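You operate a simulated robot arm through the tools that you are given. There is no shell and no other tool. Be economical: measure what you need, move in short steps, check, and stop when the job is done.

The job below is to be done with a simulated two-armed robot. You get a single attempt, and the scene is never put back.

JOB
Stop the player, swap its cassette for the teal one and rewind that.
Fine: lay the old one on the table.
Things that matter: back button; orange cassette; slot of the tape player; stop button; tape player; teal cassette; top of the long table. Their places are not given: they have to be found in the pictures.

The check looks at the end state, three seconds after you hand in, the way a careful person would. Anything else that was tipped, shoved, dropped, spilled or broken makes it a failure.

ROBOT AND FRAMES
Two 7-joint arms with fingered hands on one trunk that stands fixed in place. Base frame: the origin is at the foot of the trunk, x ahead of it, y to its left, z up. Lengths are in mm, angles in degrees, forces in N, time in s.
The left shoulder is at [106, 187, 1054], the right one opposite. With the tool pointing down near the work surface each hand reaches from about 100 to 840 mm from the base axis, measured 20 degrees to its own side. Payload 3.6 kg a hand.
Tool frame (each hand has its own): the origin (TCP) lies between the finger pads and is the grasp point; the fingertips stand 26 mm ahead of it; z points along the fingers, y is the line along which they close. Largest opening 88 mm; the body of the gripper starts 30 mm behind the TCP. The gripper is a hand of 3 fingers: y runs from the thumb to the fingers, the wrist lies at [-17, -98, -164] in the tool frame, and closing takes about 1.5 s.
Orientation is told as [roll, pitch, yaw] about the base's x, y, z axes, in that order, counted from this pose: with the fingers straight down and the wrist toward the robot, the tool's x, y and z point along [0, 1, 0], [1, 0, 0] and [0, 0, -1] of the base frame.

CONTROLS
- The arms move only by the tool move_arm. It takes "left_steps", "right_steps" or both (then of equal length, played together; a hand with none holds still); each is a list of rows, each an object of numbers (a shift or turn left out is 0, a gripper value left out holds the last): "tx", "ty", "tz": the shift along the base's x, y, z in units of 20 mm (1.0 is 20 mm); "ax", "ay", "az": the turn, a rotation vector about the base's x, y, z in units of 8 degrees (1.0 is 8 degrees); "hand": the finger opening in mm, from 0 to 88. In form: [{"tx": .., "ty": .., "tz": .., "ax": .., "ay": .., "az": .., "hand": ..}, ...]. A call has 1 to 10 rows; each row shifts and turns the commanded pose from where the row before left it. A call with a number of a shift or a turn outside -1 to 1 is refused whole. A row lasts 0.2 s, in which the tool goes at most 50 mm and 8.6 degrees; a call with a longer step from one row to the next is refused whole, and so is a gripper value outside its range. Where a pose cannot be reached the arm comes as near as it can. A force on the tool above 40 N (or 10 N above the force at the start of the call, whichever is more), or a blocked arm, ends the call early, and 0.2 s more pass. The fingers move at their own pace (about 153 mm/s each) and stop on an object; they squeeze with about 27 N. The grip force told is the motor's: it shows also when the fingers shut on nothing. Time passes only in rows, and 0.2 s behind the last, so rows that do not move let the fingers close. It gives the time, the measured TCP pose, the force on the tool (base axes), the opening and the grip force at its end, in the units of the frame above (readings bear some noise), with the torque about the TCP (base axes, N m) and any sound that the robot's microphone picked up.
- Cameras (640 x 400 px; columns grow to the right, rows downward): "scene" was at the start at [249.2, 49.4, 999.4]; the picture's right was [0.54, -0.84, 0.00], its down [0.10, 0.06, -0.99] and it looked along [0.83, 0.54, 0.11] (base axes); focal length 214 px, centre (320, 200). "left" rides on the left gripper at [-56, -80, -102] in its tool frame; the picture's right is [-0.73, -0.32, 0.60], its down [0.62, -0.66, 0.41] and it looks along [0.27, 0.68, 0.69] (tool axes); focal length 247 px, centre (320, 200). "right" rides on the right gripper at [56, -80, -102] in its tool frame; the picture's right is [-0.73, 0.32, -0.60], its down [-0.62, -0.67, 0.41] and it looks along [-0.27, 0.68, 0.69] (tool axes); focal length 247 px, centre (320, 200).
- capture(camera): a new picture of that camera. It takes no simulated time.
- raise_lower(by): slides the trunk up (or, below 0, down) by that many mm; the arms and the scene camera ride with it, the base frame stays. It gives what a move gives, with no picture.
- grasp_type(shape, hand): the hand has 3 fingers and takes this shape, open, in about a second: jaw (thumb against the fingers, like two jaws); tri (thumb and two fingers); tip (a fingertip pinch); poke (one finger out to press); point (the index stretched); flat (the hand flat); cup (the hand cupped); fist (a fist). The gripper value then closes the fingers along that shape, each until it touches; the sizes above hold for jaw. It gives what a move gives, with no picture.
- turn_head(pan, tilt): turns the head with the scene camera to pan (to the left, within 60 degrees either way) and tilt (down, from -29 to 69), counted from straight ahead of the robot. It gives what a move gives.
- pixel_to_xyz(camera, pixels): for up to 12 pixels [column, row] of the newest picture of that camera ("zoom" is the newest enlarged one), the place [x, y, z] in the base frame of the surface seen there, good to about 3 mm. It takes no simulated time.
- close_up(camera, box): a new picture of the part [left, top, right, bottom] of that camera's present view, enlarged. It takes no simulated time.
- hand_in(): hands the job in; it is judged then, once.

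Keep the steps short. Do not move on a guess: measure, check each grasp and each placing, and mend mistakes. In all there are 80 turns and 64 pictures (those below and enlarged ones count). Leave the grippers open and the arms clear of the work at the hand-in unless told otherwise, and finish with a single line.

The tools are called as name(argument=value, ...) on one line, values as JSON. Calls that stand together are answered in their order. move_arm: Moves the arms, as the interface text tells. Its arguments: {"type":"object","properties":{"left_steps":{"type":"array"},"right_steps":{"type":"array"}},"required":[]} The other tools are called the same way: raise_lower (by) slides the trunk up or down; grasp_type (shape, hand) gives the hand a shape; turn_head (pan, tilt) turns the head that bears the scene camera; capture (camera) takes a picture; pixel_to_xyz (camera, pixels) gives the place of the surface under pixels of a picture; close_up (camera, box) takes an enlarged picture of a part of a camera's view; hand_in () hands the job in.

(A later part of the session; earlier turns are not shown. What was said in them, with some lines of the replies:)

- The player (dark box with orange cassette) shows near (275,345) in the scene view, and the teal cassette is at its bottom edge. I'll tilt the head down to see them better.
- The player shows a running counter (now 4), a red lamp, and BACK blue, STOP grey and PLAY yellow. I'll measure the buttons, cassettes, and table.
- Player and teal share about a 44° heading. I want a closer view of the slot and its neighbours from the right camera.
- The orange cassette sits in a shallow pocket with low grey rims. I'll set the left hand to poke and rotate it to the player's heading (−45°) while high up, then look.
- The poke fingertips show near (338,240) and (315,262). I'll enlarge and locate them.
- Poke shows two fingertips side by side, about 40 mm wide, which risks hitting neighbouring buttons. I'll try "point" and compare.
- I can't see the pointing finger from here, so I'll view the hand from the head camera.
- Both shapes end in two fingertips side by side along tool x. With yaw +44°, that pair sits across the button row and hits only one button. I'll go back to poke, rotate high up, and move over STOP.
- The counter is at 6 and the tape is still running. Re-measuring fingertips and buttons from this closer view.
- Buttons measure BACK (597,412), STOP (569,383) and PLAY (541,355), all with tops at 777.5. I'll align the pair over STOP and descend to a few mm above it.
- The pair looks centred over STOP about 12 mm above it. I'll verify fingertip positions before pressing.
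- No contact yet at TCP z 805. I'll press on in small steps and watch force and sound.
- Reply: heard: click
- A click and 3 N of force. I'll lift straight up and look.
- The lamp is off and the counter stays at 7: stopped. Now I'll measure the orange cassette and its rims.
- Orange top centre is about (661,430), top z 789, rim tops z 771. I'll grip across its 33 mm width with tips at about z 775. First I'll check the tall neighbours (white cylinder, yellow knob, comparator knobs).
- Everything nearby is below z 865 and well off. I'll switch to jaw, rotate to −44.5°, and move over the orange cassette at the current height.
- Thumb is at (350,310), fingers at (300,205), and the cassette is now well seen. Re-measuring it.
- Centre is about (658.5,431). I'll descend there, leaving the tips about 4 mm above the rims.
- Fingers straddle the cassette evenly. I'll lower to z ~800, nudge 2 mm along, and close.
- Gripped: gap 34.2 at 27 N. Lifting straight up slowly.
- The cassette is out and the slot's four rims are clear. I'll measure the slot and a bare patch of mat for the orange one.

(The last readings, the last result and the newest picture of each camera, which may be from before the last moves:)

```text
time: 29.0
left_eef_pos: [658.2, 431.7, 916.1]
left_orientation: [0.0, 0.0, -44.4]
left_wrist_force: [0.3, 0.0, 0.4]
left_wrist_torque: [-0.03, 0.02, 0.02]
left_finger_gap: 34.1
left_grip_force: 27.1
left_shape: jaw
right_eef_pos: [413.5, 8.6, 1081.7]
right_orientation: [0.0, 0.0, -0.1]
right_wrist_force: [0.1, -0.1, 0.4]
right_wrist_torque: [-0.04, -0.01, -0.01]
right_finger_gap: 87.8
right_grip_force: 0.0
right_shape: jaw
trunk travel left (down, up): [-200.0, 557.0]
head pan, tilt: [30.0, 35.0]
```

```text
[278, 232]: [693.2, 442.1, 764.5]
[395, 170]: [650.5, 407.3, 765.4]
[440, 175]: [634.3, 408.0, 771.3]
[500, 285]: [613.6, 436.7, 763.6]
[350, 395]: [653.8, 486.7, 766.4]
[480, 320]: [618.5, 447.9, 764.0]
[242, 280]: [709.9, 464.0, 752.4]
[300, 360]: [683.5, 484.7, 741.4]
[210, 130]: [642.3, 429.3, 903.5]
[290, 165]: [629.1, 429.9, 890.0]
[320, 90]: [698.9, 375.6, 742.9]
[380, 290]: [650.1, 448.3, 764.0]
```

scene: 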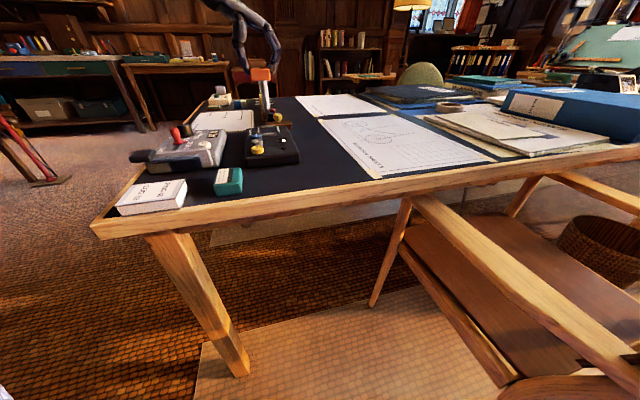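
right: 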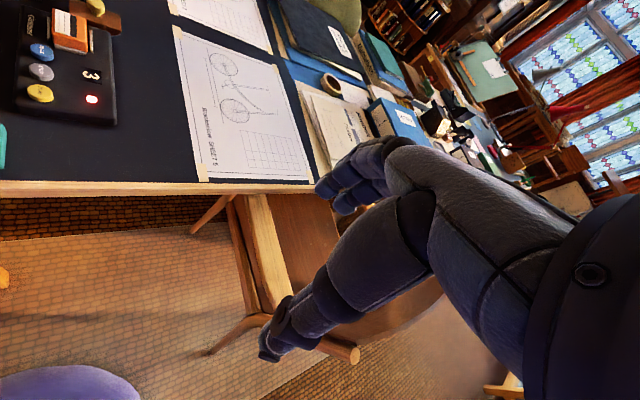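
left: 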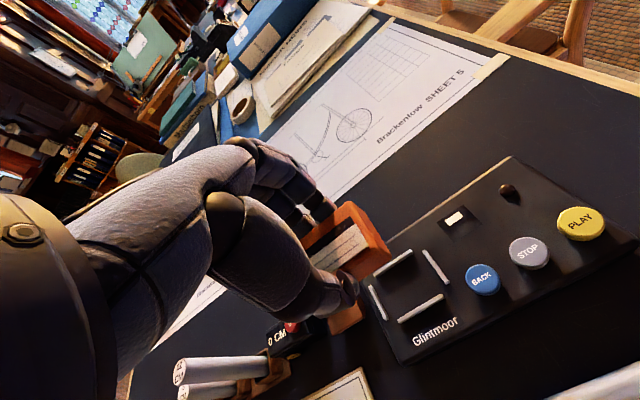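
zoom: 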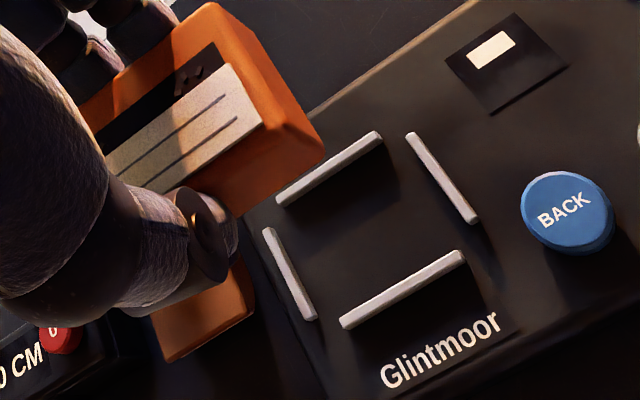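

Slot centre is (658.7,431.7) with floor at 764, and the cassette bottom is about 36 mm below the TCP. I'll carry the orange one to bare mat at (545,240), where the table is at z ~742.

move_arm(left_steps=[{"tx": -0.57, "ty": -0.96}, {"tx": -0.57, "ty": -0.96}, {"tx": -0.57, "ty": -0.96}, {"tx": -0.57, "ty": -0.96}, {"tx": -0.57, "ty": -0.96}, {"tx": -0.57, "ty": -0.96}, {"tx": -0.57, "ty": -0.96}, {"tx": -0.57, "ty": -0.96}, {"tx": -0.57, "ty": -0.96}, {"tx": -0.57, "ty": -0.96}])

move_arm(left_steps=[{"tz": -1}, {"tz": -1}, {"tz": -1}, {"tz": -1}, {"tz": -1}, {"tz": -0.8}, {}])

close_up(camera="scene", box=[180, 60, 380, 220])

capture(camera="left")

```text
time: 31.2
left_eef_pos: [547.6, 237.2, 916.1]
left_orientation: [-0.1, 0.1, -44.4]
left_wrist_force: [-0.2, 0.0, -1.0]
left_wrist_torque: [0.02, -0.01, 0.03]
left_finger_gap: 33.7
left_grip_force: 26.6
left_shape: jaw
right_eef_pos: [413.0, 8.3, 1081.9]
right_orientation: [0.1, 0.0, 0.0]
right_wrist_force: [0.3, -0.5, -0.5]
right_wrist_torque: [0.02, -0.02, 0.0]
right_finger_gap: 87.8
right_grip_force: 0.0
right_shape: jaw
trunk travel left (down, up): [-200.0, 557.0]
head pan, tilt: [30.0, 35.0]
```

```text
time: 32.8
left_eef_pos: [546.8, 241.6, 801.4]
left_orientation: [0.0, 0.0, -44.6]
left_wrist_force: [0.1, -0.3, 0.2]
left_wrist_torque: [-0.01, -0.01, -0.01]
left_finger_gap: 34.1
left_grip_force: 26.6
left_shape: jaw
right_eef_pos: [412.1, 8.5, 1082.5]
right_orientation: [0.1, 0.0, 0.1]
right_wrist_force: [-0.8, -0.9, -0.3]
right_wrist_torque: [0.01, -0.02, -0.03]
right_finger_gap: 87.8
right_grip_force: 0.0
right_shape: jaw
trunk travel left (down, up): [-200.0, 557.0]
head pan, tilt: [30.0, 35.0]
```

```text
2.50 times, centred on (280, 140) of scene
```

zoom: 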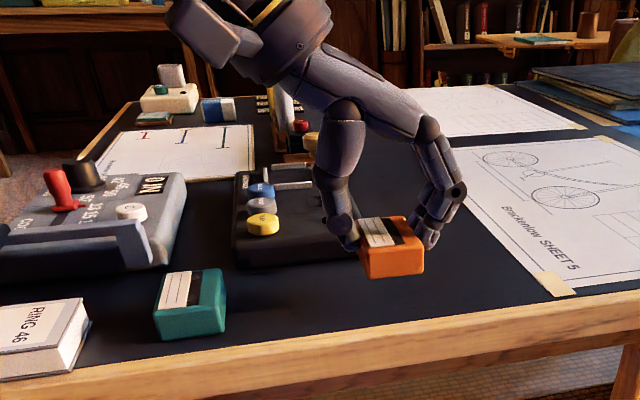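

```text
29 pictures are left
```

left: 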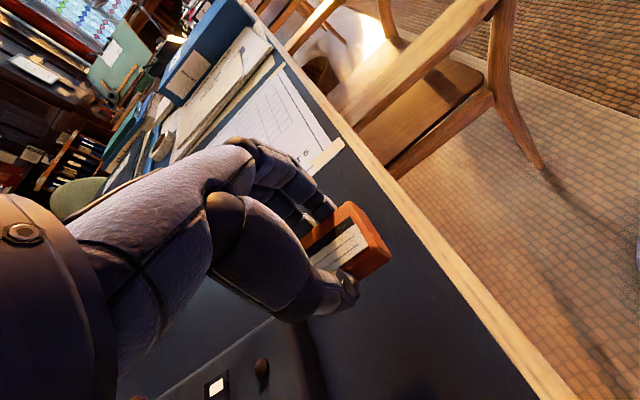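

It hovers over bare mat, clear of player, sheet and edge. Lowering gently to contact.

move_arm(left_steps=[{"tz": -0.5}, {"tz": -0.3}, {"tz": -0.1}, {"tz": -0.1}, {"tz": -0.1}, {}])

```text
time: 34.2
left_eef_pos: [546.1, 239.9, 778.0]
left_orientation: [0.0, 0.0, -44.4]
left_wrist_force: [0.4, 0.3, -0.2]
left_wrist_torque: [0.01, -0.02, -0.01]
left_finger_gap: 34.2
left_grip_force: 27.2
left_shape: jaw
right_eef_pos: [412.8, 9.7, 1082.0]
right_orientation: [-0.1, 0.0, 0.1]
right_wrist_force: [0.3, -0.1, -0.1]
right_wrist_torque: [0.02, 0.0, -0.03]
right_finger_gap: 87.6
right_grip_force: 0.0
right_shape: jaw
trunk travel left (down, up): [-200.0, 557.0]
head pan, tilt: [30.0, 35.0]
```

No contact force yet; continuing in 1–2 mm steps.

move_arm(left_steps=[{"tz": -0.07}, {"tz": -0.07}, {}])

close_up(camera="scene", box=[280, 120, 380, 190])

```text
time: 35.0
left_eef_pos: [545.3, 239.2, 775.8]
left_orientation: [0.0, 0.0, -44.5]
left_wrist_force: [0.8, 0.0, 1.1]
left_wrist_torque: [-0.04, -0.02, -0.01]
left_finger_gap: 34.1
left_grip_force: 26.6
left_shape: jaw
right_eef_pos: [413.0, 9.5, 1081.6]
right_orientation: [-0.1, 0.0, 0.0]
right_wrist_force: [0.5, 0.3, -0.2]
right_wrist_torque: [0.02, 0.03, -0.01]
right_finger_gap: 87.8
right_grip_force: 0.2
right_shape: jaw
trunk travel left (down, up): [-200.0, 557.0]
head pan, tilt: [30.0, 35.0]
```

```text
5.71 times, centred on (330, 155) of scene
```

zoom: 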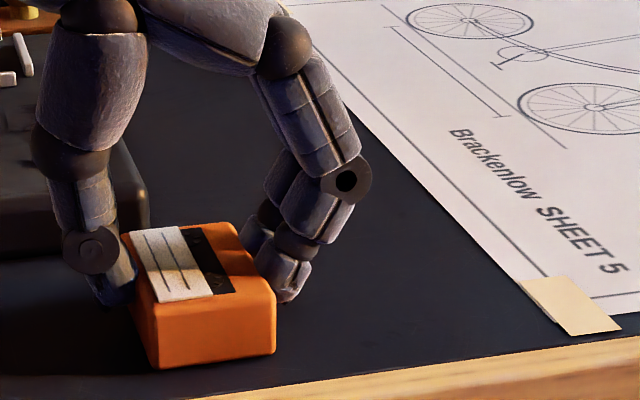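

About 1 N: touching down. One more millimetre to be sure, then open to 64 and lift.

move_arm(left_steps=[{"tz": -0.06}, {}, {"hand": 64}, {}, {}, {}])

move_arm(left_steps=[{"tz": 0.3}, {"tz": 1}, {"tz": 1}, {"tz": 1}, {"tz": 1}, {"tz": 1}, {"tz": 1}, {}])

capture(camera="left")

close_up(camera="scene", box=[180, 80, 380, 220])

```text
time: 36.4
left_eef_pos: [546.6, 238.5, 773.4]
left_orientation: [0.0, 0.0, -44.5]
left_wrist_force: [-0.3, -0.1, 0.3]
left_wrist_torque: [0.0, 0.01, -0.01]
left_finger_gap: 63.7
left_grip_force: 0.0
left_shape: jaw
right_eef_pos: [411.2, 8.4, 1081.1]
right_orientation: [0.1, 0.0, 0.0]
right_wrist_force: [0.0, 0.2, 0.6]
right_wrist_torque: [-0.03, -0.05, 0.03]
right_finger_gap: 87.8
right_grip_force: 0.0
right_shape: jaw
trunk travel left (down, up): [-200.0, 557.0]
head pan, tilt: [30.0, 35.0]
```

```text
time: 38.2
left_eef_pos: [547.8, 239.4, 899.3]
left_orientation: [0.0, -0.1, -44.5]
left_wrist_force: [0.3, 0.0, 0.0]
left_wrist_torque: [0.05, -0.04, 0.0]
left_finger_gap: 63.4
left_grip_force: 0.0
left_shape: jaw
right_eef_pos: [411.6, 9.6, 1081.6]
right_orientation: [0.0, -0.1, 0.0]
right_wrist_force: [-0.6, 0.4, 0.0]
right_wrist_torque: [0.01, 0.02, -0.03]
right_finger_gap: 87.8
right_grip_force: 0.0
right_shape: jaw
trunk travel left (down, up): [-200.0, 557.0]
head pan, tilt: [30.0, 35.0]
```

```text
27 pictures are left
```

left: 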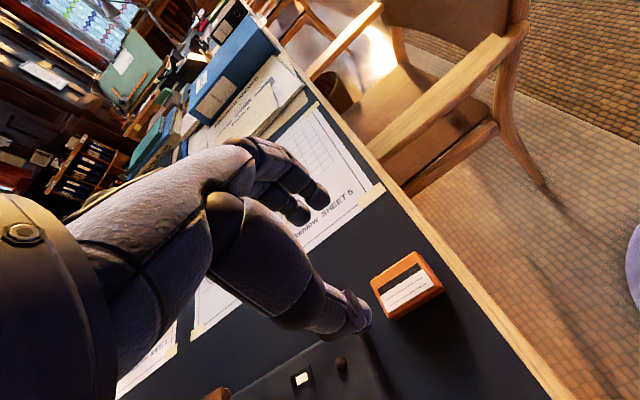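

```text
2.86 times, centred on (280, 150) of scene
```

zoom: 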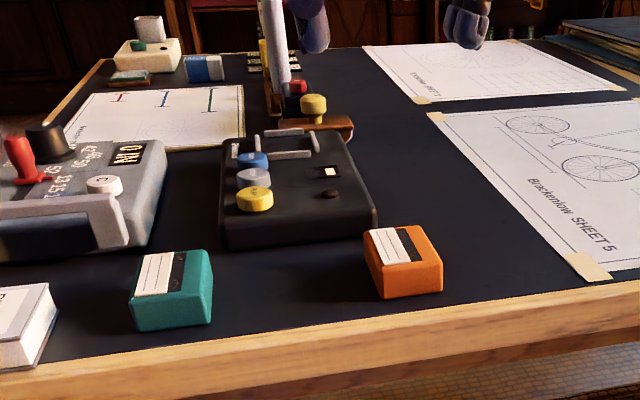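

Orange lies flat on the mat. Now to above the teal cassette at about (448,336), then re-measure.

move_arm(left_steps=[{"tx": -0.98, "ty": 0.95}, {"tx": -1, "ty": 0.97}, {"tx": -1, "ty": 0.97}, {"tx": -1, "ty": 0.97}, {"tx": -1, "ty": 0.97}, {}])

capture(camera="left")

```text
time: 39.6
left_eef_pos: [447.3, 334.6, 900.4]
left_orientation: [-0.1, 0.1, -44.6]
left_wrist_force: [0.1, 0.7, 0.1]
left_wrist_torque: [0.03, -0.03, 0.02]
left_finger_gap: 63.9
left_grip_force: 0.0
left_shape: jaw
right_eef_pos: [412.4, 9.6, 1081.2]
right_orientation: [0.0, -0.1, 0.0]
right_wrist_force: [-0.1, -0.1, -0.6]
right_wrist_torque: [0.02, -0.01, -0.02]
right_finger_gap: 87.5
right_grip_force: 0.1
right_shape: jaw
trunk travel left (down, up): [-200.0, 557.0]
head pan, tilt: [30.0, 35.0]
```

```text
25 pictures are left
```

left: 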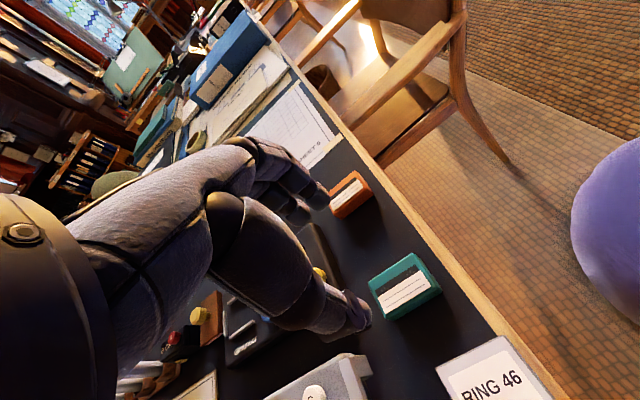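

close_up(camera="left", box=[310, 220, 470, 350])

pixel_to_xyz(camera="left", pixels=[[412, 256], [370, 282], [387, 317], [435, 286], [402, 288], [425, 300], [440, 290], [365, 360], [330, 385]])

```text
3.08 times, centred on (390, 285) of left
```

zoom: 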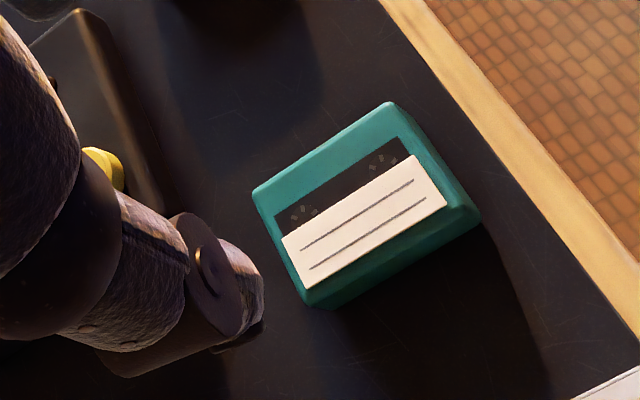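

```text
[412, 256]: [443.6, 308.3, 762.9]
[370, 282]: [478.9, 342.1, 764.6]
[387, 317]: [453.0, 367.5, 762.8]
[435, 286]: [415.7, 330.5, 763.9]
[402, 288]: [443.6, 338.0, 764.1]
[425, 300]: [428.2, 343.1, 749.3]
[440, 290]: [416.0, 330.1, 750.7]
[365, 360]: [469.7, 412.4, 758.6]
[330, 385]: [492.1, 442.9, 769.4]
```

Teal centre is (447.8,337.1), top 764, heading ~44°. The thumb will come down toward the RING 46 card side, so I'll check that clearance.

pixel_to_xyz(camera="left", pixels=[[440, 372], [495, 340], [455, 395], [360, 375], [400, 360]])

move_arm(left_steps=[{"tz": -1, "tx": 0.02, "ty": 0.1, "az": -0.05, "hand": 56}, {"tz": -1}, {"tz": -1}, {"tz": -1}, {"tz": -1}, {}])

capture(camera="left")

close_up(camera="scene", box=[100, 100, 300, 230])

```text
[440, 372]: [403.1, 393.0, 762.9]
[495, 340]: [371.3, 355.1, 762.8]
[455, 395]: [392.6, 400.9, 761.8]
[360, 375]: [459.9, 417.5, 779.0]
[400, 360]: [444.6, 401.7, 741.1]
```

```text
time: 41.0
left_eef_pos: [445.6, 338.8, 799.6]
left_orientation: [0.1, 0.0, -44.9]
left_wrist_force: [0.9, 0.4, -0.2]
left_wrist_torque: [0.01, 0.06, 0.02]
left_finger_gap: 56.3
left_grip_force: 0.1
left_shape: jaw
right_eef_pos: [413.1, 9.3, 1080.9]
right_orientation: [-0.1, 0.0, 0.0]
right_wrist_force: [-1.1, -0.8, -0.1]
right_wrist_torque: [0.03, 0.02, 0.02]
right_finger_gap: 87.8
right_grip_force: 0.1
right_shape: jaw
trunk travel left (down, up): [-200.0, 557.0]
head pan, tilt: [30.0, 35.0]
```

```text
23 pictures are left
```

left: 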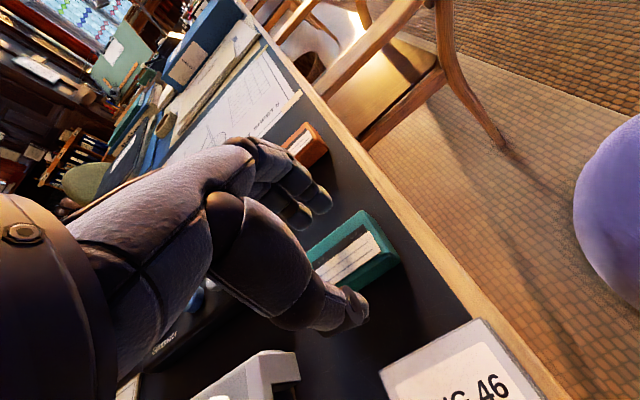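

```text
3.08 times, centred on (200, 165) of scene
```

zoom: 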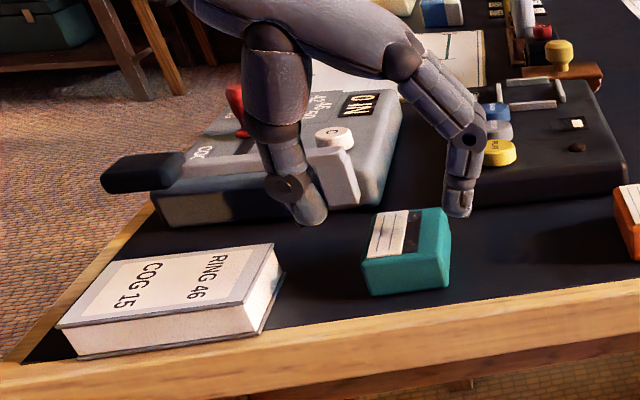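

Clearances are fine: bracket about 55 mm off, card about 30 mm off. I'll lower to z 776, the same grip height as before, correct by 2 mm, and close.

move_arm(left_steps=[{"tz": -0.6, "tx": 0.1, "ty": -0.08}, {"tz": -0.58}, {}, {"hand": 20}, {}, {}, {}, {}, {}, {}])

capture(camera="left")

```text
time: 43.2
left_eef_pos: [449.0, 336.9, 774.8]
left_orientation: [-0.1, 0.0, -44.9]
left_wrist_force: [-0.7, -1.1, 0.2]
left_wrist_torque: [0.0, -0.01, 0.01]
left_finger_gap: 33.5
left_grip_force: 26.5
left_shape: jaw
right_eef_pos: [412.5, 9.3, 1081.5]
right_orientation: [0.0, -0.1, 0.0]
right_wrist_force: [-0.7, 0.1, 0.5]
right_wrist_torque: [0.01, 0.04, -0.01]
right_finger_gap: 87.6
right_grip_force: 0.2
right_shape: jaw
trunk travel left (down, up): [-200.0, 557.0]
head pan, tilt: [30.0, 35.0]
```

```text
21 pictures are left
```

left: 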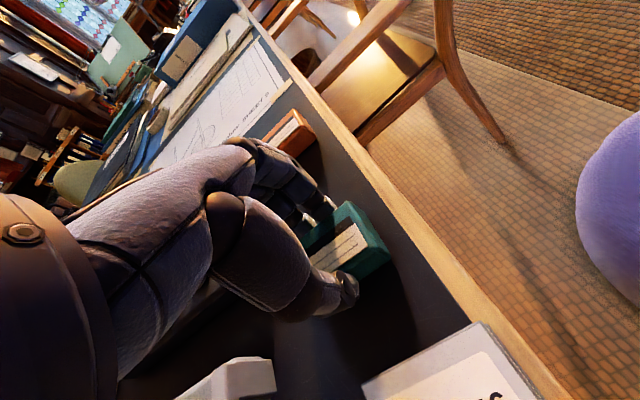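

Teal gripped (33.5 mm, 26.5 N). Lift and carry it over the slot.

move_arm(left_steps=[{"tz": 0.3}, {"tz": 0.7}, {"tz": 1}, {"tz": 1}, {"tz": 1}, {"tz": 1}, {"tz": 1}])

move_arm(left_steps=[{"tx": 1, "ty": 0.475}, {"tx": 1, "ty": 0.475}, {"tx": 1, "ty": 0.475}, {"tx": 1, "ty": 0.475}, {"tx": 1, "ty": 0.475}, {"tx": 1, "ty": 0.475}, {"tx": 1, "ty": 0.475}, {"tx": 1, "ty": 0.475}, {"tx": 1, "ty": 0.475}, {"tx": 1, "ty": 0.475}])

move_arm(left_steps=[{"tx": 0.5}, {}])

capture(camera="left")

```text
time: 44.8
left_eef_pos: [448.0, 335.6, 896.2]
left_orientation: [0.0, 0.1, -44.8]
left_wrist_force: [0.3, -0.4, 0.1]
left_wrist_torque: [-0.01, -0.02, 0.01]
left_finger_gap: 33.7
left_grip_force: 26.4
left_shape: jaw
right_eef_pos: [413.3, 10.3, 1082.7]
right_orientation: [0.1, 0.0, 0.1]
right_wrist_force: [0.3, -0.2, 0.7]
right_wrist_torque: [0.01, 0.0, -0.03]
right_finger_gap: 88.1
right_grip_force: 0.1
right_shape: jaw
trunk travel left (down, up): [-200.0, 557.0]
head pan, tilt: [30.0, 35.0]
```

```text
time: 47.0
left_eef_pos: [647.9, 431.8, 897.0]
left_orientation: [-0.1, 0.0, -45.0]
left_wrist_force: [-0.1, 0.0, -0.5]
left_wrist_torque: [-0.02, -0.01, 0.02]
left_finger_gap: 33.3
left_grip_force: 27.0
left_shape: jaw
right_eef_pos: [411.6, 10.1, 1082.5]
right_orientation: [0.0, 0.1, -0.1]
right_wrist_force: [0.6, 0.5, 0.6]
right_wrist_torque: [-0.02, -0.01, 0.0]
right_finger_gap: 87.6
right_grip_force: 0.1
right_shape: jaw
trunk travel left (down, up): [-200.0, 557.0]
head pan, tilt: [30.0, 35.0]
```

```text
time: 47.6
left_eef_pos: [658.7, 431.3, 898.1]
left_orientation: [-0.1, 0.0, -44.9]
left_wrist_force: [0.4, 0.0, 0.2]
left_wrist_torque: [0.02, 0.04, 0.05]
left_finger_gap: 33.5
left_grip_force: 26.6
left_shape: jaw
right_eef_pos: [411.7, 9.3, 1082.6]
right_orientation: [0.0, 0.0, 0.0]
right_wrist_force: [-0.3, -0.5, 0.1]
right_wrist_torque: [-0.03, 0.02, 0.01]
right_finger_gap: 87.7
right_grip_force: 0.0
right_shape: jaw
trunk travel left (down, up): [-200.0, 557.0]
head pan, tilt: [30.0, 35.0]
```

```text
20 pictures are left
```

left: 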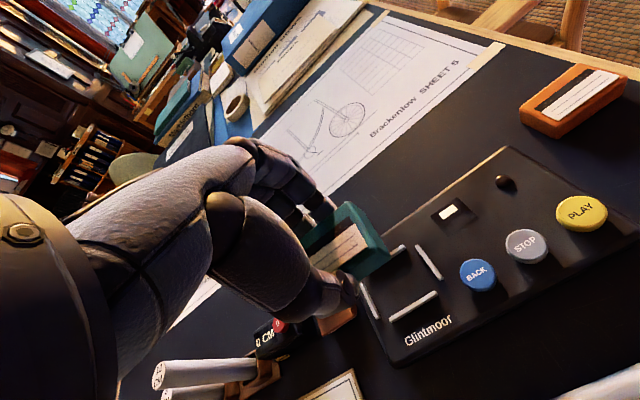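

Same grip geometry as the orange had. Descend to ~812, with the bottom still above the rims, and check alignment.

move_arm(left_steps=[{"tz": -1}, {"tz": -1}, {"tz": -1}, {"tz": -1}, {"tz": -0.3}, {}])

close_up(camera="left", box=[260, 170, 460, 340])

close_up(camera="scene", box=[220, 80, 320, 170])

```text
time: 49.0
left_eef_pos: [659.8, 432.4, 809.7]
left_orientation: [-0.1, 0.0, -45.0]
left_wrist_force: [-0.1, -0.2, -0.7]
left_wrist_torque: [0.0, -0.01, 0.01]
left_finger_gap: 33.5
left_grip_force: 26.9
left_shape: jaw
right_eef_pos: [411.9, 9.7, 1081.3]
right_orientation: [0.1, 0.0, -0.1]
right_wrist_force: [0.4, 0.5, -0.2]
right_wrist_torque: [0.0, -0.01, 0.01]
right_finger_gap: 87.9
right_grip_force: 0.1
right_shape: jaw
trunk travel left (down, up): [-200.0, 557.0]
head pan, tilt: [30.0, 35.0]
```

```text
2.35 times, centred on (360, 255) of left
```

zoom: 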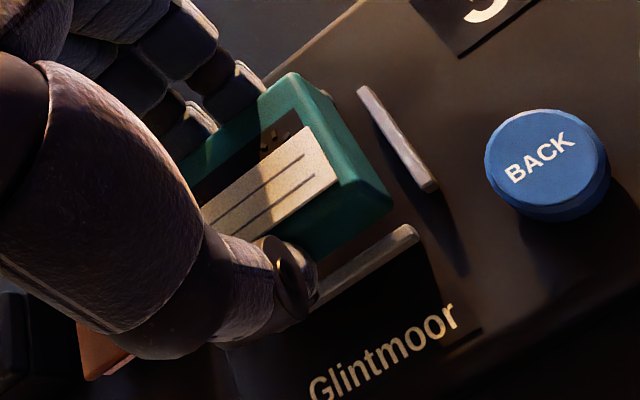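

```text
4.44 times, centred on (270, 125) of scene
```

zoom: 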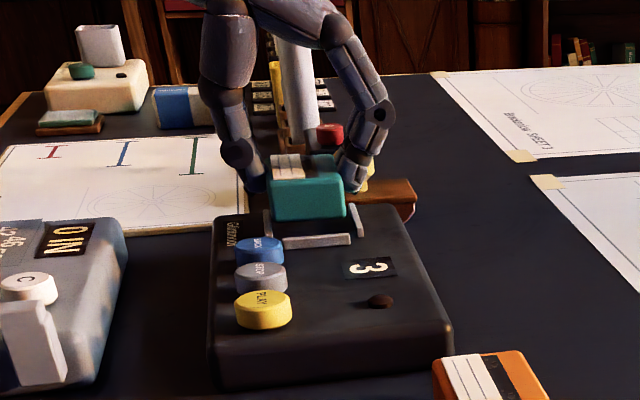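

The player already senses a tape. The alignment looks good, at most 1–2 mm to the left. I'll nudge 1 mm and lower to contact.

move_arm(left_steps=[{"tz": -0.15, "tx": 0.03, "ty": -0.07}, {"tz": -0.15}, {"tz": -0.1}, {"tz": -0.08}, {}])

close_up(camera="left", box=[260, 170, 460, 340])

close_up(camera="scene", box=[220, 80, 320, 170])

```text
time: 50.2
left_eef_pos: [658.8, 430.0, 801.8]
left_orientation: [0.1, 0.1, -44.9]
left_wrist_force: [-0.2, -0.4, -0.1]
left_wrist_torque: [0.02, 0.01, -0.04]
left_finger_gap: 33.6
left_grip_force: 27.0
left_shape: jaw
right_eef_pos: [412.7, 9.0, 1081.3]
right_orientation: [0.1, -0.1, -0.1]
right_wrist_force: [-0.4, 0.9, 0.5]
right_wrist_torque: [0.01, 0.03, 0.03]
right_finger_gap: 87.7
right_grip_force: 0.0
right_shape: jaw
trunk travel left (down, up): [-200.0, 557.0]
head pan, tilt: [30.0, 35.0]
```

```text
2.35 times, centred on (360, 255) of left
```

zoom: 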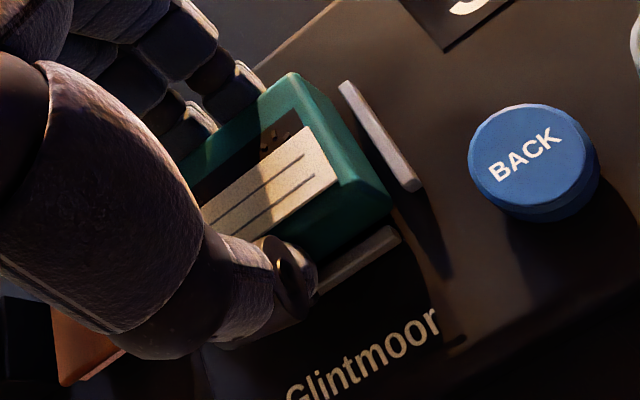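

```text
4.44 times, centred on (270, 125) of scene
```

zoom: 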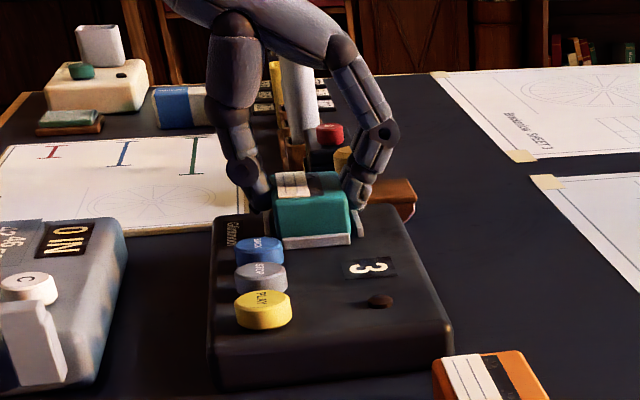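

It sits between the rims, and the counter shows the teal tape's count. Continuing down to floor contact.

move_arm(left_steps=[{"tz": -0.1}, {"tz": -0.07}, {"tz": -0.06}, {}])

```text
time: 51.2
left_eef_pos: [657.7, 429.0, 799.5]
left_orientation: [0.2, -0.1, -44.9]
left_wrist_force: [2.4, 1.6, 6.2]
left_wrist_torque: [0.03, -0.06, 0.05]
left_finger_gap: 33.6
left_grip_force: 26.9
left_shape: jaw
right_eef_pos: [411.1, 9.0, 1082.5]
right_orientation: [0.1, 0.0, 0.1]
right_wrist_force: [0.7, 0.4, -0.5]
right_wrist_torque: [-0.01, 0.01, -0.03]
right_finger_gap: 87.9
right_grip_force: 0.0
right_shape: jaw
trunk travel left (down, up): [-200.0, 557.0]
head pan, tilt: [30.0, 35.0]
```

6 N contact, with the bottom already below the rim tops. I'll open, lift clear, and check the seating.

move_arm(left_steps=[{"hand": 60}, {}, {}, {}, {"tz": 0.5}, {"tz": 1}, {"tz": 1}, {"tz": 1}, {"tz": 1}, {"tz": 1}])

close_up(camera="left", box=[340, 200, 520, 350])

close_up(camera="scene", box=[220, 80, 320, 170])

```text
time: 53.4
left_eef_pos: [660.2, 430.7, 907.9]
left_orientation: [-0.1, -0.1, -45.0]
left_wrist_force: [0.5, 0.3, 0.8]
left_wrist_torque: [0.0, 0.01, 0.01]
left_finger_gap: 59.6
left_grip_force: 0.0
left_shape: jaw
right_eef_pos: [411.7, 10.0, 1082.1]
right_orientation: [0.0, 0.0, 0.0]
right_wrist_force: [-0.4, 0.2, -0.3]
right_wrist_torque: [0.02, -0.01, -0.01]
right_finger_gap: 87.6
right_grip_force: 0.1
right_shape: jaw
trunk travel left (down, up): [-200.0, 557.0]
head pan, tilt: [30.0, 35.0]
```

```text
2.67 times, centred on (430, 275) of left
```

zoom: 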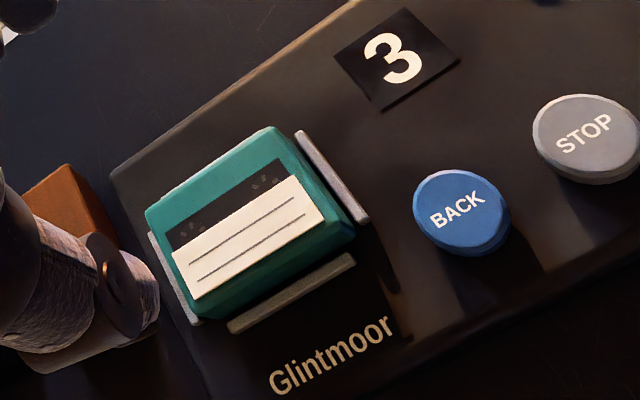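

```text
4.44 times, centred on (270, 125) of scene
```

zoom: 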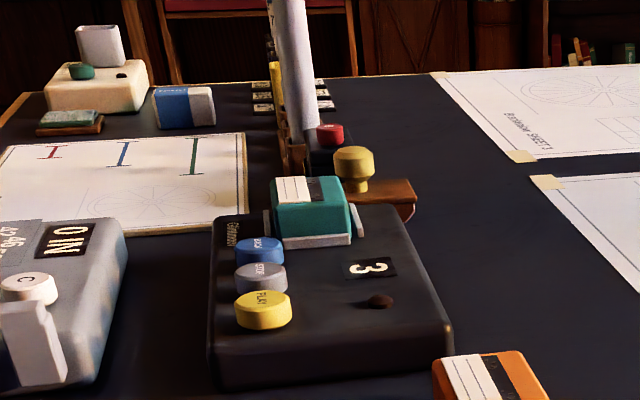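

Teal is in the slot with the counter at 3. I'll check that its top is level (z ~788.5) and re-measure BACK.

capture(camera="left")

pixel_to_xyz(camera="left", pixels=[[410, 252], [369, 280], [387, 309], [430, 280], [402, 279], [484, 278], [528, 245]])

```text
13 pictures are left
```

left: 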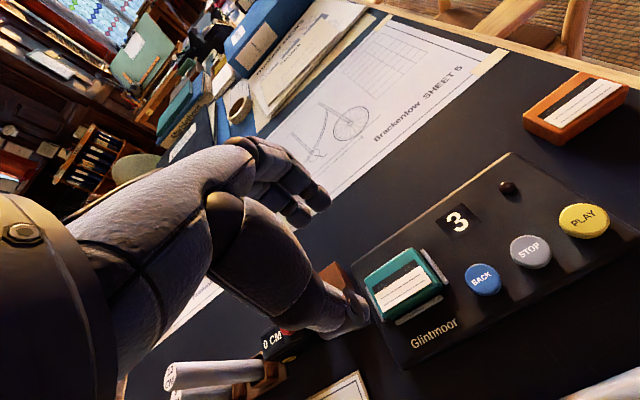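

```text
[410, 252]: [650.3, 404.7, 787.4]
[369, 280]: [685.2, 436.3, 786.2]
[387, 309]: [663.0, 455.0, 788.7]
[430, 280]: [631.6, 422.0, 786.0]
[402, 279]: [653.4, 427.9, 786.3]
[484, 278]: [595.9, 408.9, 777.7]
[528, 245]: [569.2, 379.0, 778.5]
```

Level and seated. I'll switch to poke, rotate back to +44°, and move over BACK at (596,410), biased 3 mm away from the cassette.

grasp_type(shape="poke", hand="left")

move_arm(left_steps=[{"az": 1, "tx": -0.32, "ty": -0.1}, {"az": 1, "tx": -0.32, "ty": -0.1}, {"az": 1, "tx": -0.32, "ty": -0.1}, {"az": 1, "tx": -0.32, "ty": -0.1}, {"az": 1, "tx": -0.32, "ty": -0.1}, {"az": 1, "tx": -0.32, "ty": -0.1}, {"az": 1, "tx": -0.32, "ty": -0.1}, {"az": 1, "tx": -0.32, "ty": -0.1}, {"az": 1, "tx": -0.32, "ty": -0.1}, {"az": 1, "tx": -0.32, "ty": -0.1}])

move_arm(left_steps=[{"az": 1}, {"az": 0.12}, {"tz": -1}, {"tz": -1}, {"tz": -1}, {}])

capture(camera="left")

```text
time: 54.3
left_eef_pos: [660.6, 431.0, 907.2]
left_orientation: [-0.1, 0.1, -44.9]
left_wrist_force: [0.2, -0.9, 0.3]
left_wrist_torque: [0.0, 0.01, 0.0]
left_finger_gap: 0.0
left_grip_force: 0.0
left_shape: poke
right_eef_pos: [412.4, 8.9, 1081.3]
right_orientation: [0.0, 0.0, 0.1]
right_wrist_force: [0.3, 0.0, 0.8]
right_wrist_torque: [0.04, 0.02, 0.02]
right_finger_gap: 87.7
right_grip_force: 0.1
right_shape: jaw
trunk travel left (down, up): [-200.0, 557.0]
head pan, tilt: [30.0, 35.0]
```

```text
time: 56.5
left_eef_pos: [596.6, 410.7, 906.2]
left_orientation: [0.0, 0.0, 35.2]
left_wrist_force: [1.4, -0.6, 0.5]
left_wrist_torque: [0.03, -0.01, 0.01]
left_finger_gap: 0.1
left_grip_force: 0.1
left_shape: poke
right_eef_pos: [413.4, 7.6, 1082.2]
right_orientation: [0.0, 0.0, 0.0]
right_wrist_force: [-0.2, 0.3, 1.1]
right_wrist_torque: [0.0, 0.0, 0.01]
right_finger_gap: 87.8
right_grip_force: 0.2
right_shape: jaw
trunk travel left (down, up): [-200.0, 557.0]
head pan, tilt: [30.0, 35.0]
```

```text
time: 57.9
left_eef_pos: [597.1, 406.9, 847.9]
left_orientation: [0.0, 0.1, 44.1]
left_wrist_force: [-0.4, -0.4, -0.2]
left_wrist_torque: [0.01, 0.0, 0.01]
left_finger_gap: 0.1
left_grip_force: 0.0
left_shape: poke
right_eef_pos: [411.7, 8.9, 1081.9]
right_orientation: [-0.1, 0.0, 0.0]
right_wrist_force: [0.1, 0.1, 0.0]
right_wrist_torque: [0.0, -0.01, 0.0]
right_finger_gap: 88.0
right_grip_force: 0.1
right_shape: jaw
trunk travel left (down, up): [-200.0, 557.0]
head pan, tilt: [30.0, 35.0]
```

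```text
12 pictures are left
```

left: 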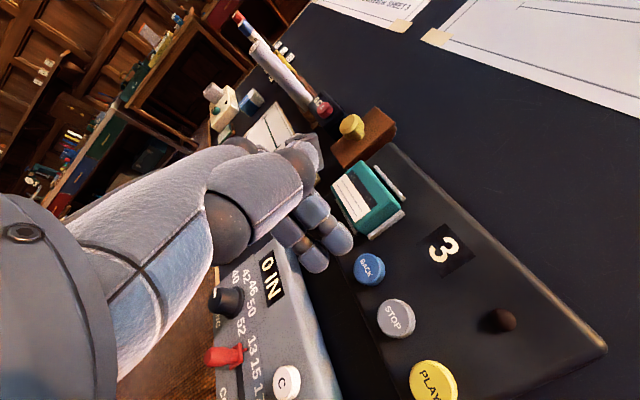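

Position is (597,407); I'll correct y by +3 mm, descend to about z 809, and check.

move_arm(left_steps=[{"tz": -1, "ty": 0.15}, {"tz": -0.95}, {}])

close_up(camera="left", box=[260, 150, 460, 330])

close_up(camera="scene", box=[220, 80, 320, 170])

```text
time: 58.7
left_eef_pos: [595.9, 410.0, 807.3]
left_orientation: [0.0, -0.1, 44.2]
left_wrist_force: [0.7, -0.2, 0.3]
left_wrist_torque: [0.01, -0.03, -0.03]
left_finger_gap: 0.0
left_grip_force: 0.0
left_shape: poke
right_eef_pos: [412.9, 9.6, 1081.7]
right_orientation: [0.0, 0.0, 0.0]
right_wrist_force: [-0.1, -0.8, 0.5]
right_wrist_torque: [-0.02, 0.02, 0.0]
right_finger_gap: 87.6
right_grip_force: 0.2
right_shape: jaw
trunk travel left (down, up): [-200.0, 557.0]
head pan, tilt: [30.0, 35.0]
```

```text
2.22 times, centred on (360, 240) of left
```

zoom: 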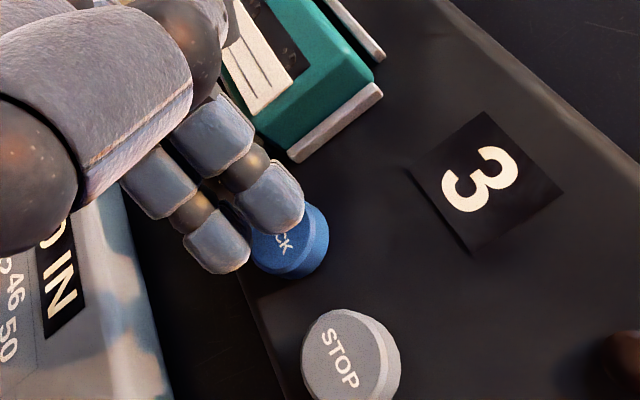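

```text
4.44 times, centred on (270, 125) of scene
```

zoom: 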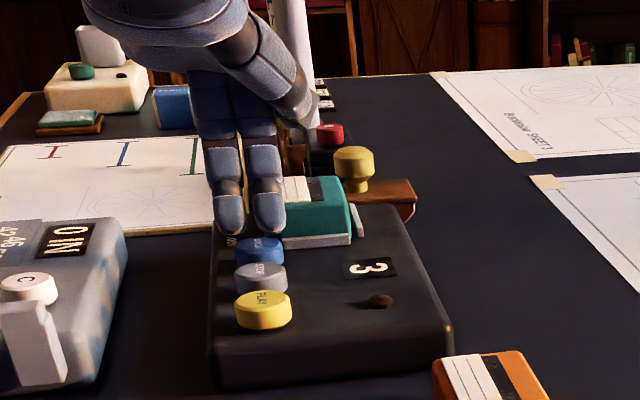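

The pair is a few mm left of BACK. Shift 3 mm right across the row and press as with STOP.

move_arm(left_steps=[{"tx": 0.12, "ty": -0.12}, {"tz": -0.1}, {"tz": -0.1}, {"tz": -0.1}, {"tz": -0.1}, {}])

```text
time: 60.1
left_eef_pos: [597.1, 409.5, 799.1]
left_orientation: [0.0, 0.0, 43.9]
left_wrist_force: [0.4, -0.6, 1.1]
left_wrist_torque: [0.0, -0.03, -0.02]
left_finger_gap: 0.0
left_grip_force: 0.1
left_shape: poke
right_eef_pos: [412.5, 9.6, 1081.6]
right_orientation: [0.0, 0.1, 0.0]
right_wrist_force: [0.1, -0.1, 0.4]
right_wrist_torque: [-0.01, -0.01, 0.0]
right_finger_gap: 87.7
right_grip_force: 0.1
right_shape: jaw
trunk travel left (down, up): [-200.0, 557.0]
head pan, tilt: [30.0, 35.0]
heard: click
```

A click. I'll look at the counter before lifting, in case BACK must be held.

close_up(camera="left", box=[320, 150, 520, 330])

move_arm(left_steps=[{}, {}, {}, {}, {}])

close_up(camera="left", box=[320, 150, 520, 330])

```text
2.22 times, centred on (420, 240) of left
```

zoom: 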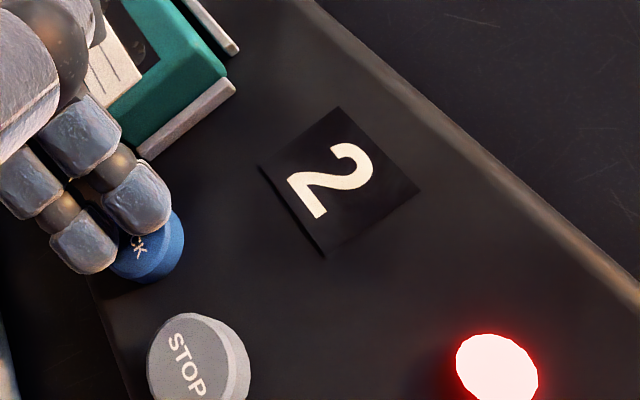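

```text
time: 61.3
left_eef_pos: [597.6, 409.7, 800.5]
left_orientation: [0.0, 0.0, 44.0]
left_wrist_force: [1.3, -0.6, 0.9]
left_wrist_torque: [-0.01, -0.03, -0.02]
left_finger_gap: 0.0
left_grip_force: 0.0
left_shape: poke
right_eef_pos: [412.9, 9.1, 1081.6]
right_orientation: [-0.1, 0.0, 0.0]
right_wrist_force: [0.6, -0.8, -0.6]
right_wrist_torque: [0.01, -0.04, 0.02]
right_finger_gap: 87.7
right_grip_force: 0.1
right_shape: jaw
trunk travel left (down, up): [-200.0, 557.0]
head pan, tilt: [30.0, 35.0]
```

```text
2.22 times, centred on (420, 240) of left
```

zoom: 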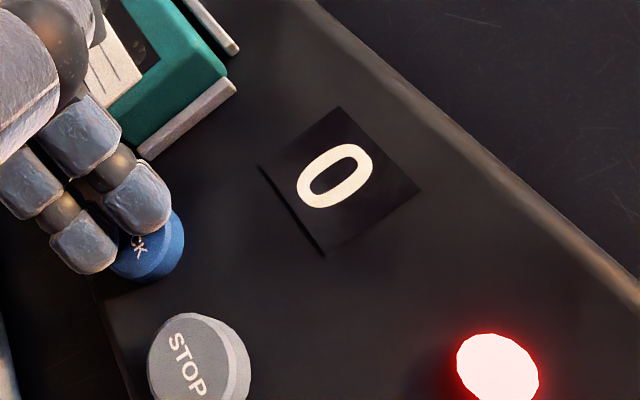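

The counter has run to 0. I'll lift off and see whether the player stops by itself.

move_arm(left_steps=[{"tz": 0.5}, {"tz": 1}, {"tz": 1}, {"tz": 1}, {"tz": 1}, {"tz": 1}, {"tz": 1}, {}])

capture(camera="left")

```text
time: 63.1
left_eef_pos: [597.2, 411.5, 928.9]
left_orientation: [0.0, 0.0, 44.2]
left_wrist_force: [0.8, 0.1, 0.6]
left_wrist_torque: [-0.01, -0.02, -0.01]
left_finger_gap: 0.0
left_grip_force: 0.1
left_shape: poke
right_eef_pos: [412.9, 9.6, 1082.4]
right_orientation: [-0.1, 0.1, 0.0]
right_wrist_force: [-0.5, 0.1, -0.1]
right_wrist_torque: [-0.03, 0.01, 0.03]
right_finger_gap: 87.4
right_grip_force: 0.0
right_shape: jaw
trunk travel left (down, up): [-200.0, 557.0]
head pan, tilt: [30.0, 35.0]
```

```text
7 pictures are left
```

left: 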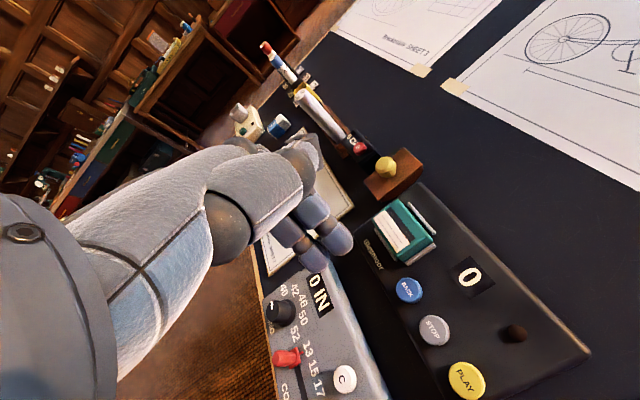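

The counter is 0, the lamp is off, and teal is seated. I'll raise the arm, open the hand, pull back, and take a last look.

move_arm(left_steps=[{"tz": 1}, {"tz": 1}, {"tz": 1}, {"tz": 1}, {"tz": 1}, {"tz": 1, "tx": -1}, {"tx": -1}, {"tx": -1}, {"tx": -1}, {"tx": -1}])

grasp_type(shape="jaw", hand="left")

close_up(camera="scene", box=[100, 60, 400, 250])

```text
time: 65.3
left_eef_pos: [496.1, 407.9, 1050.7]
left_orientation: [0.0, -0.1, 44.1]
left_wrist_force: [-1.5, -0.3, -0.4]
left_wrist_torque: [-0.01, -0.02, -0.01]
left_finger_gap: 0.1
left_grip_force: 0.0
left_shape: poke
right_eef_pos: [412.7, 10.0, 1082.6]
right_orientation: [0.0, 0.1, 0.0]
right_wrist_force: [0.5, 0.7, 0.1]
right_wrist_torque: [0.0, -0.01, -0.01]
right_finger_gap: 87.9
right_grip_force: 0.0
right_shape: jaw
trunk travel left (down, up): [-200.0, 557.0]
head pan, tilt: [30.0, 35.0]
```

```text
time: 66.2
left_eef_pos: [495.0, 408.8, 1049.7]
left_orientation: [0.0, 0.0, 44.1]
left_wrist_force: [-0.1, -0.2, -0.5]
left_wrist_torque: [-0.01, 0.02, 0.01]
left_finger_gap: 87.7
left_grip_force: 0.1
left_shape: jaw
right_eef_pos: [413.2, 9.6, 1081.9]
right_orientation: [0.0, 0.0, 0.0]
right_wrist_force: [0.4, 0.4, -0.3]
right_wrist_torque: [0.0, 0.0, -0.01]
right_finger_gap: 87.7
right_grip_force: 0.1
right_shape: jaw
trunk travel left (down, up): [-200.0, 557.0]
head pan, tilt: [30.0, 35.0]
```

```text
2.11 times, centred on (250, 155) of scene
```

zoom: 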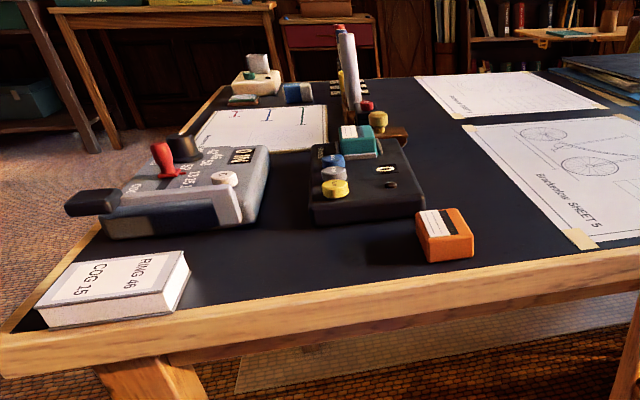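

Teal is in the slot with the counter at 0 and the lamp off. The orange one lies on the table, nothing else has moved, and the hands are open and clear. Handing in.

hand_in()

```text
The job is handed in.
```

The player is stopped, the teal cassette is in its slot and rewound to 0, and the orange cassette lies on the table.
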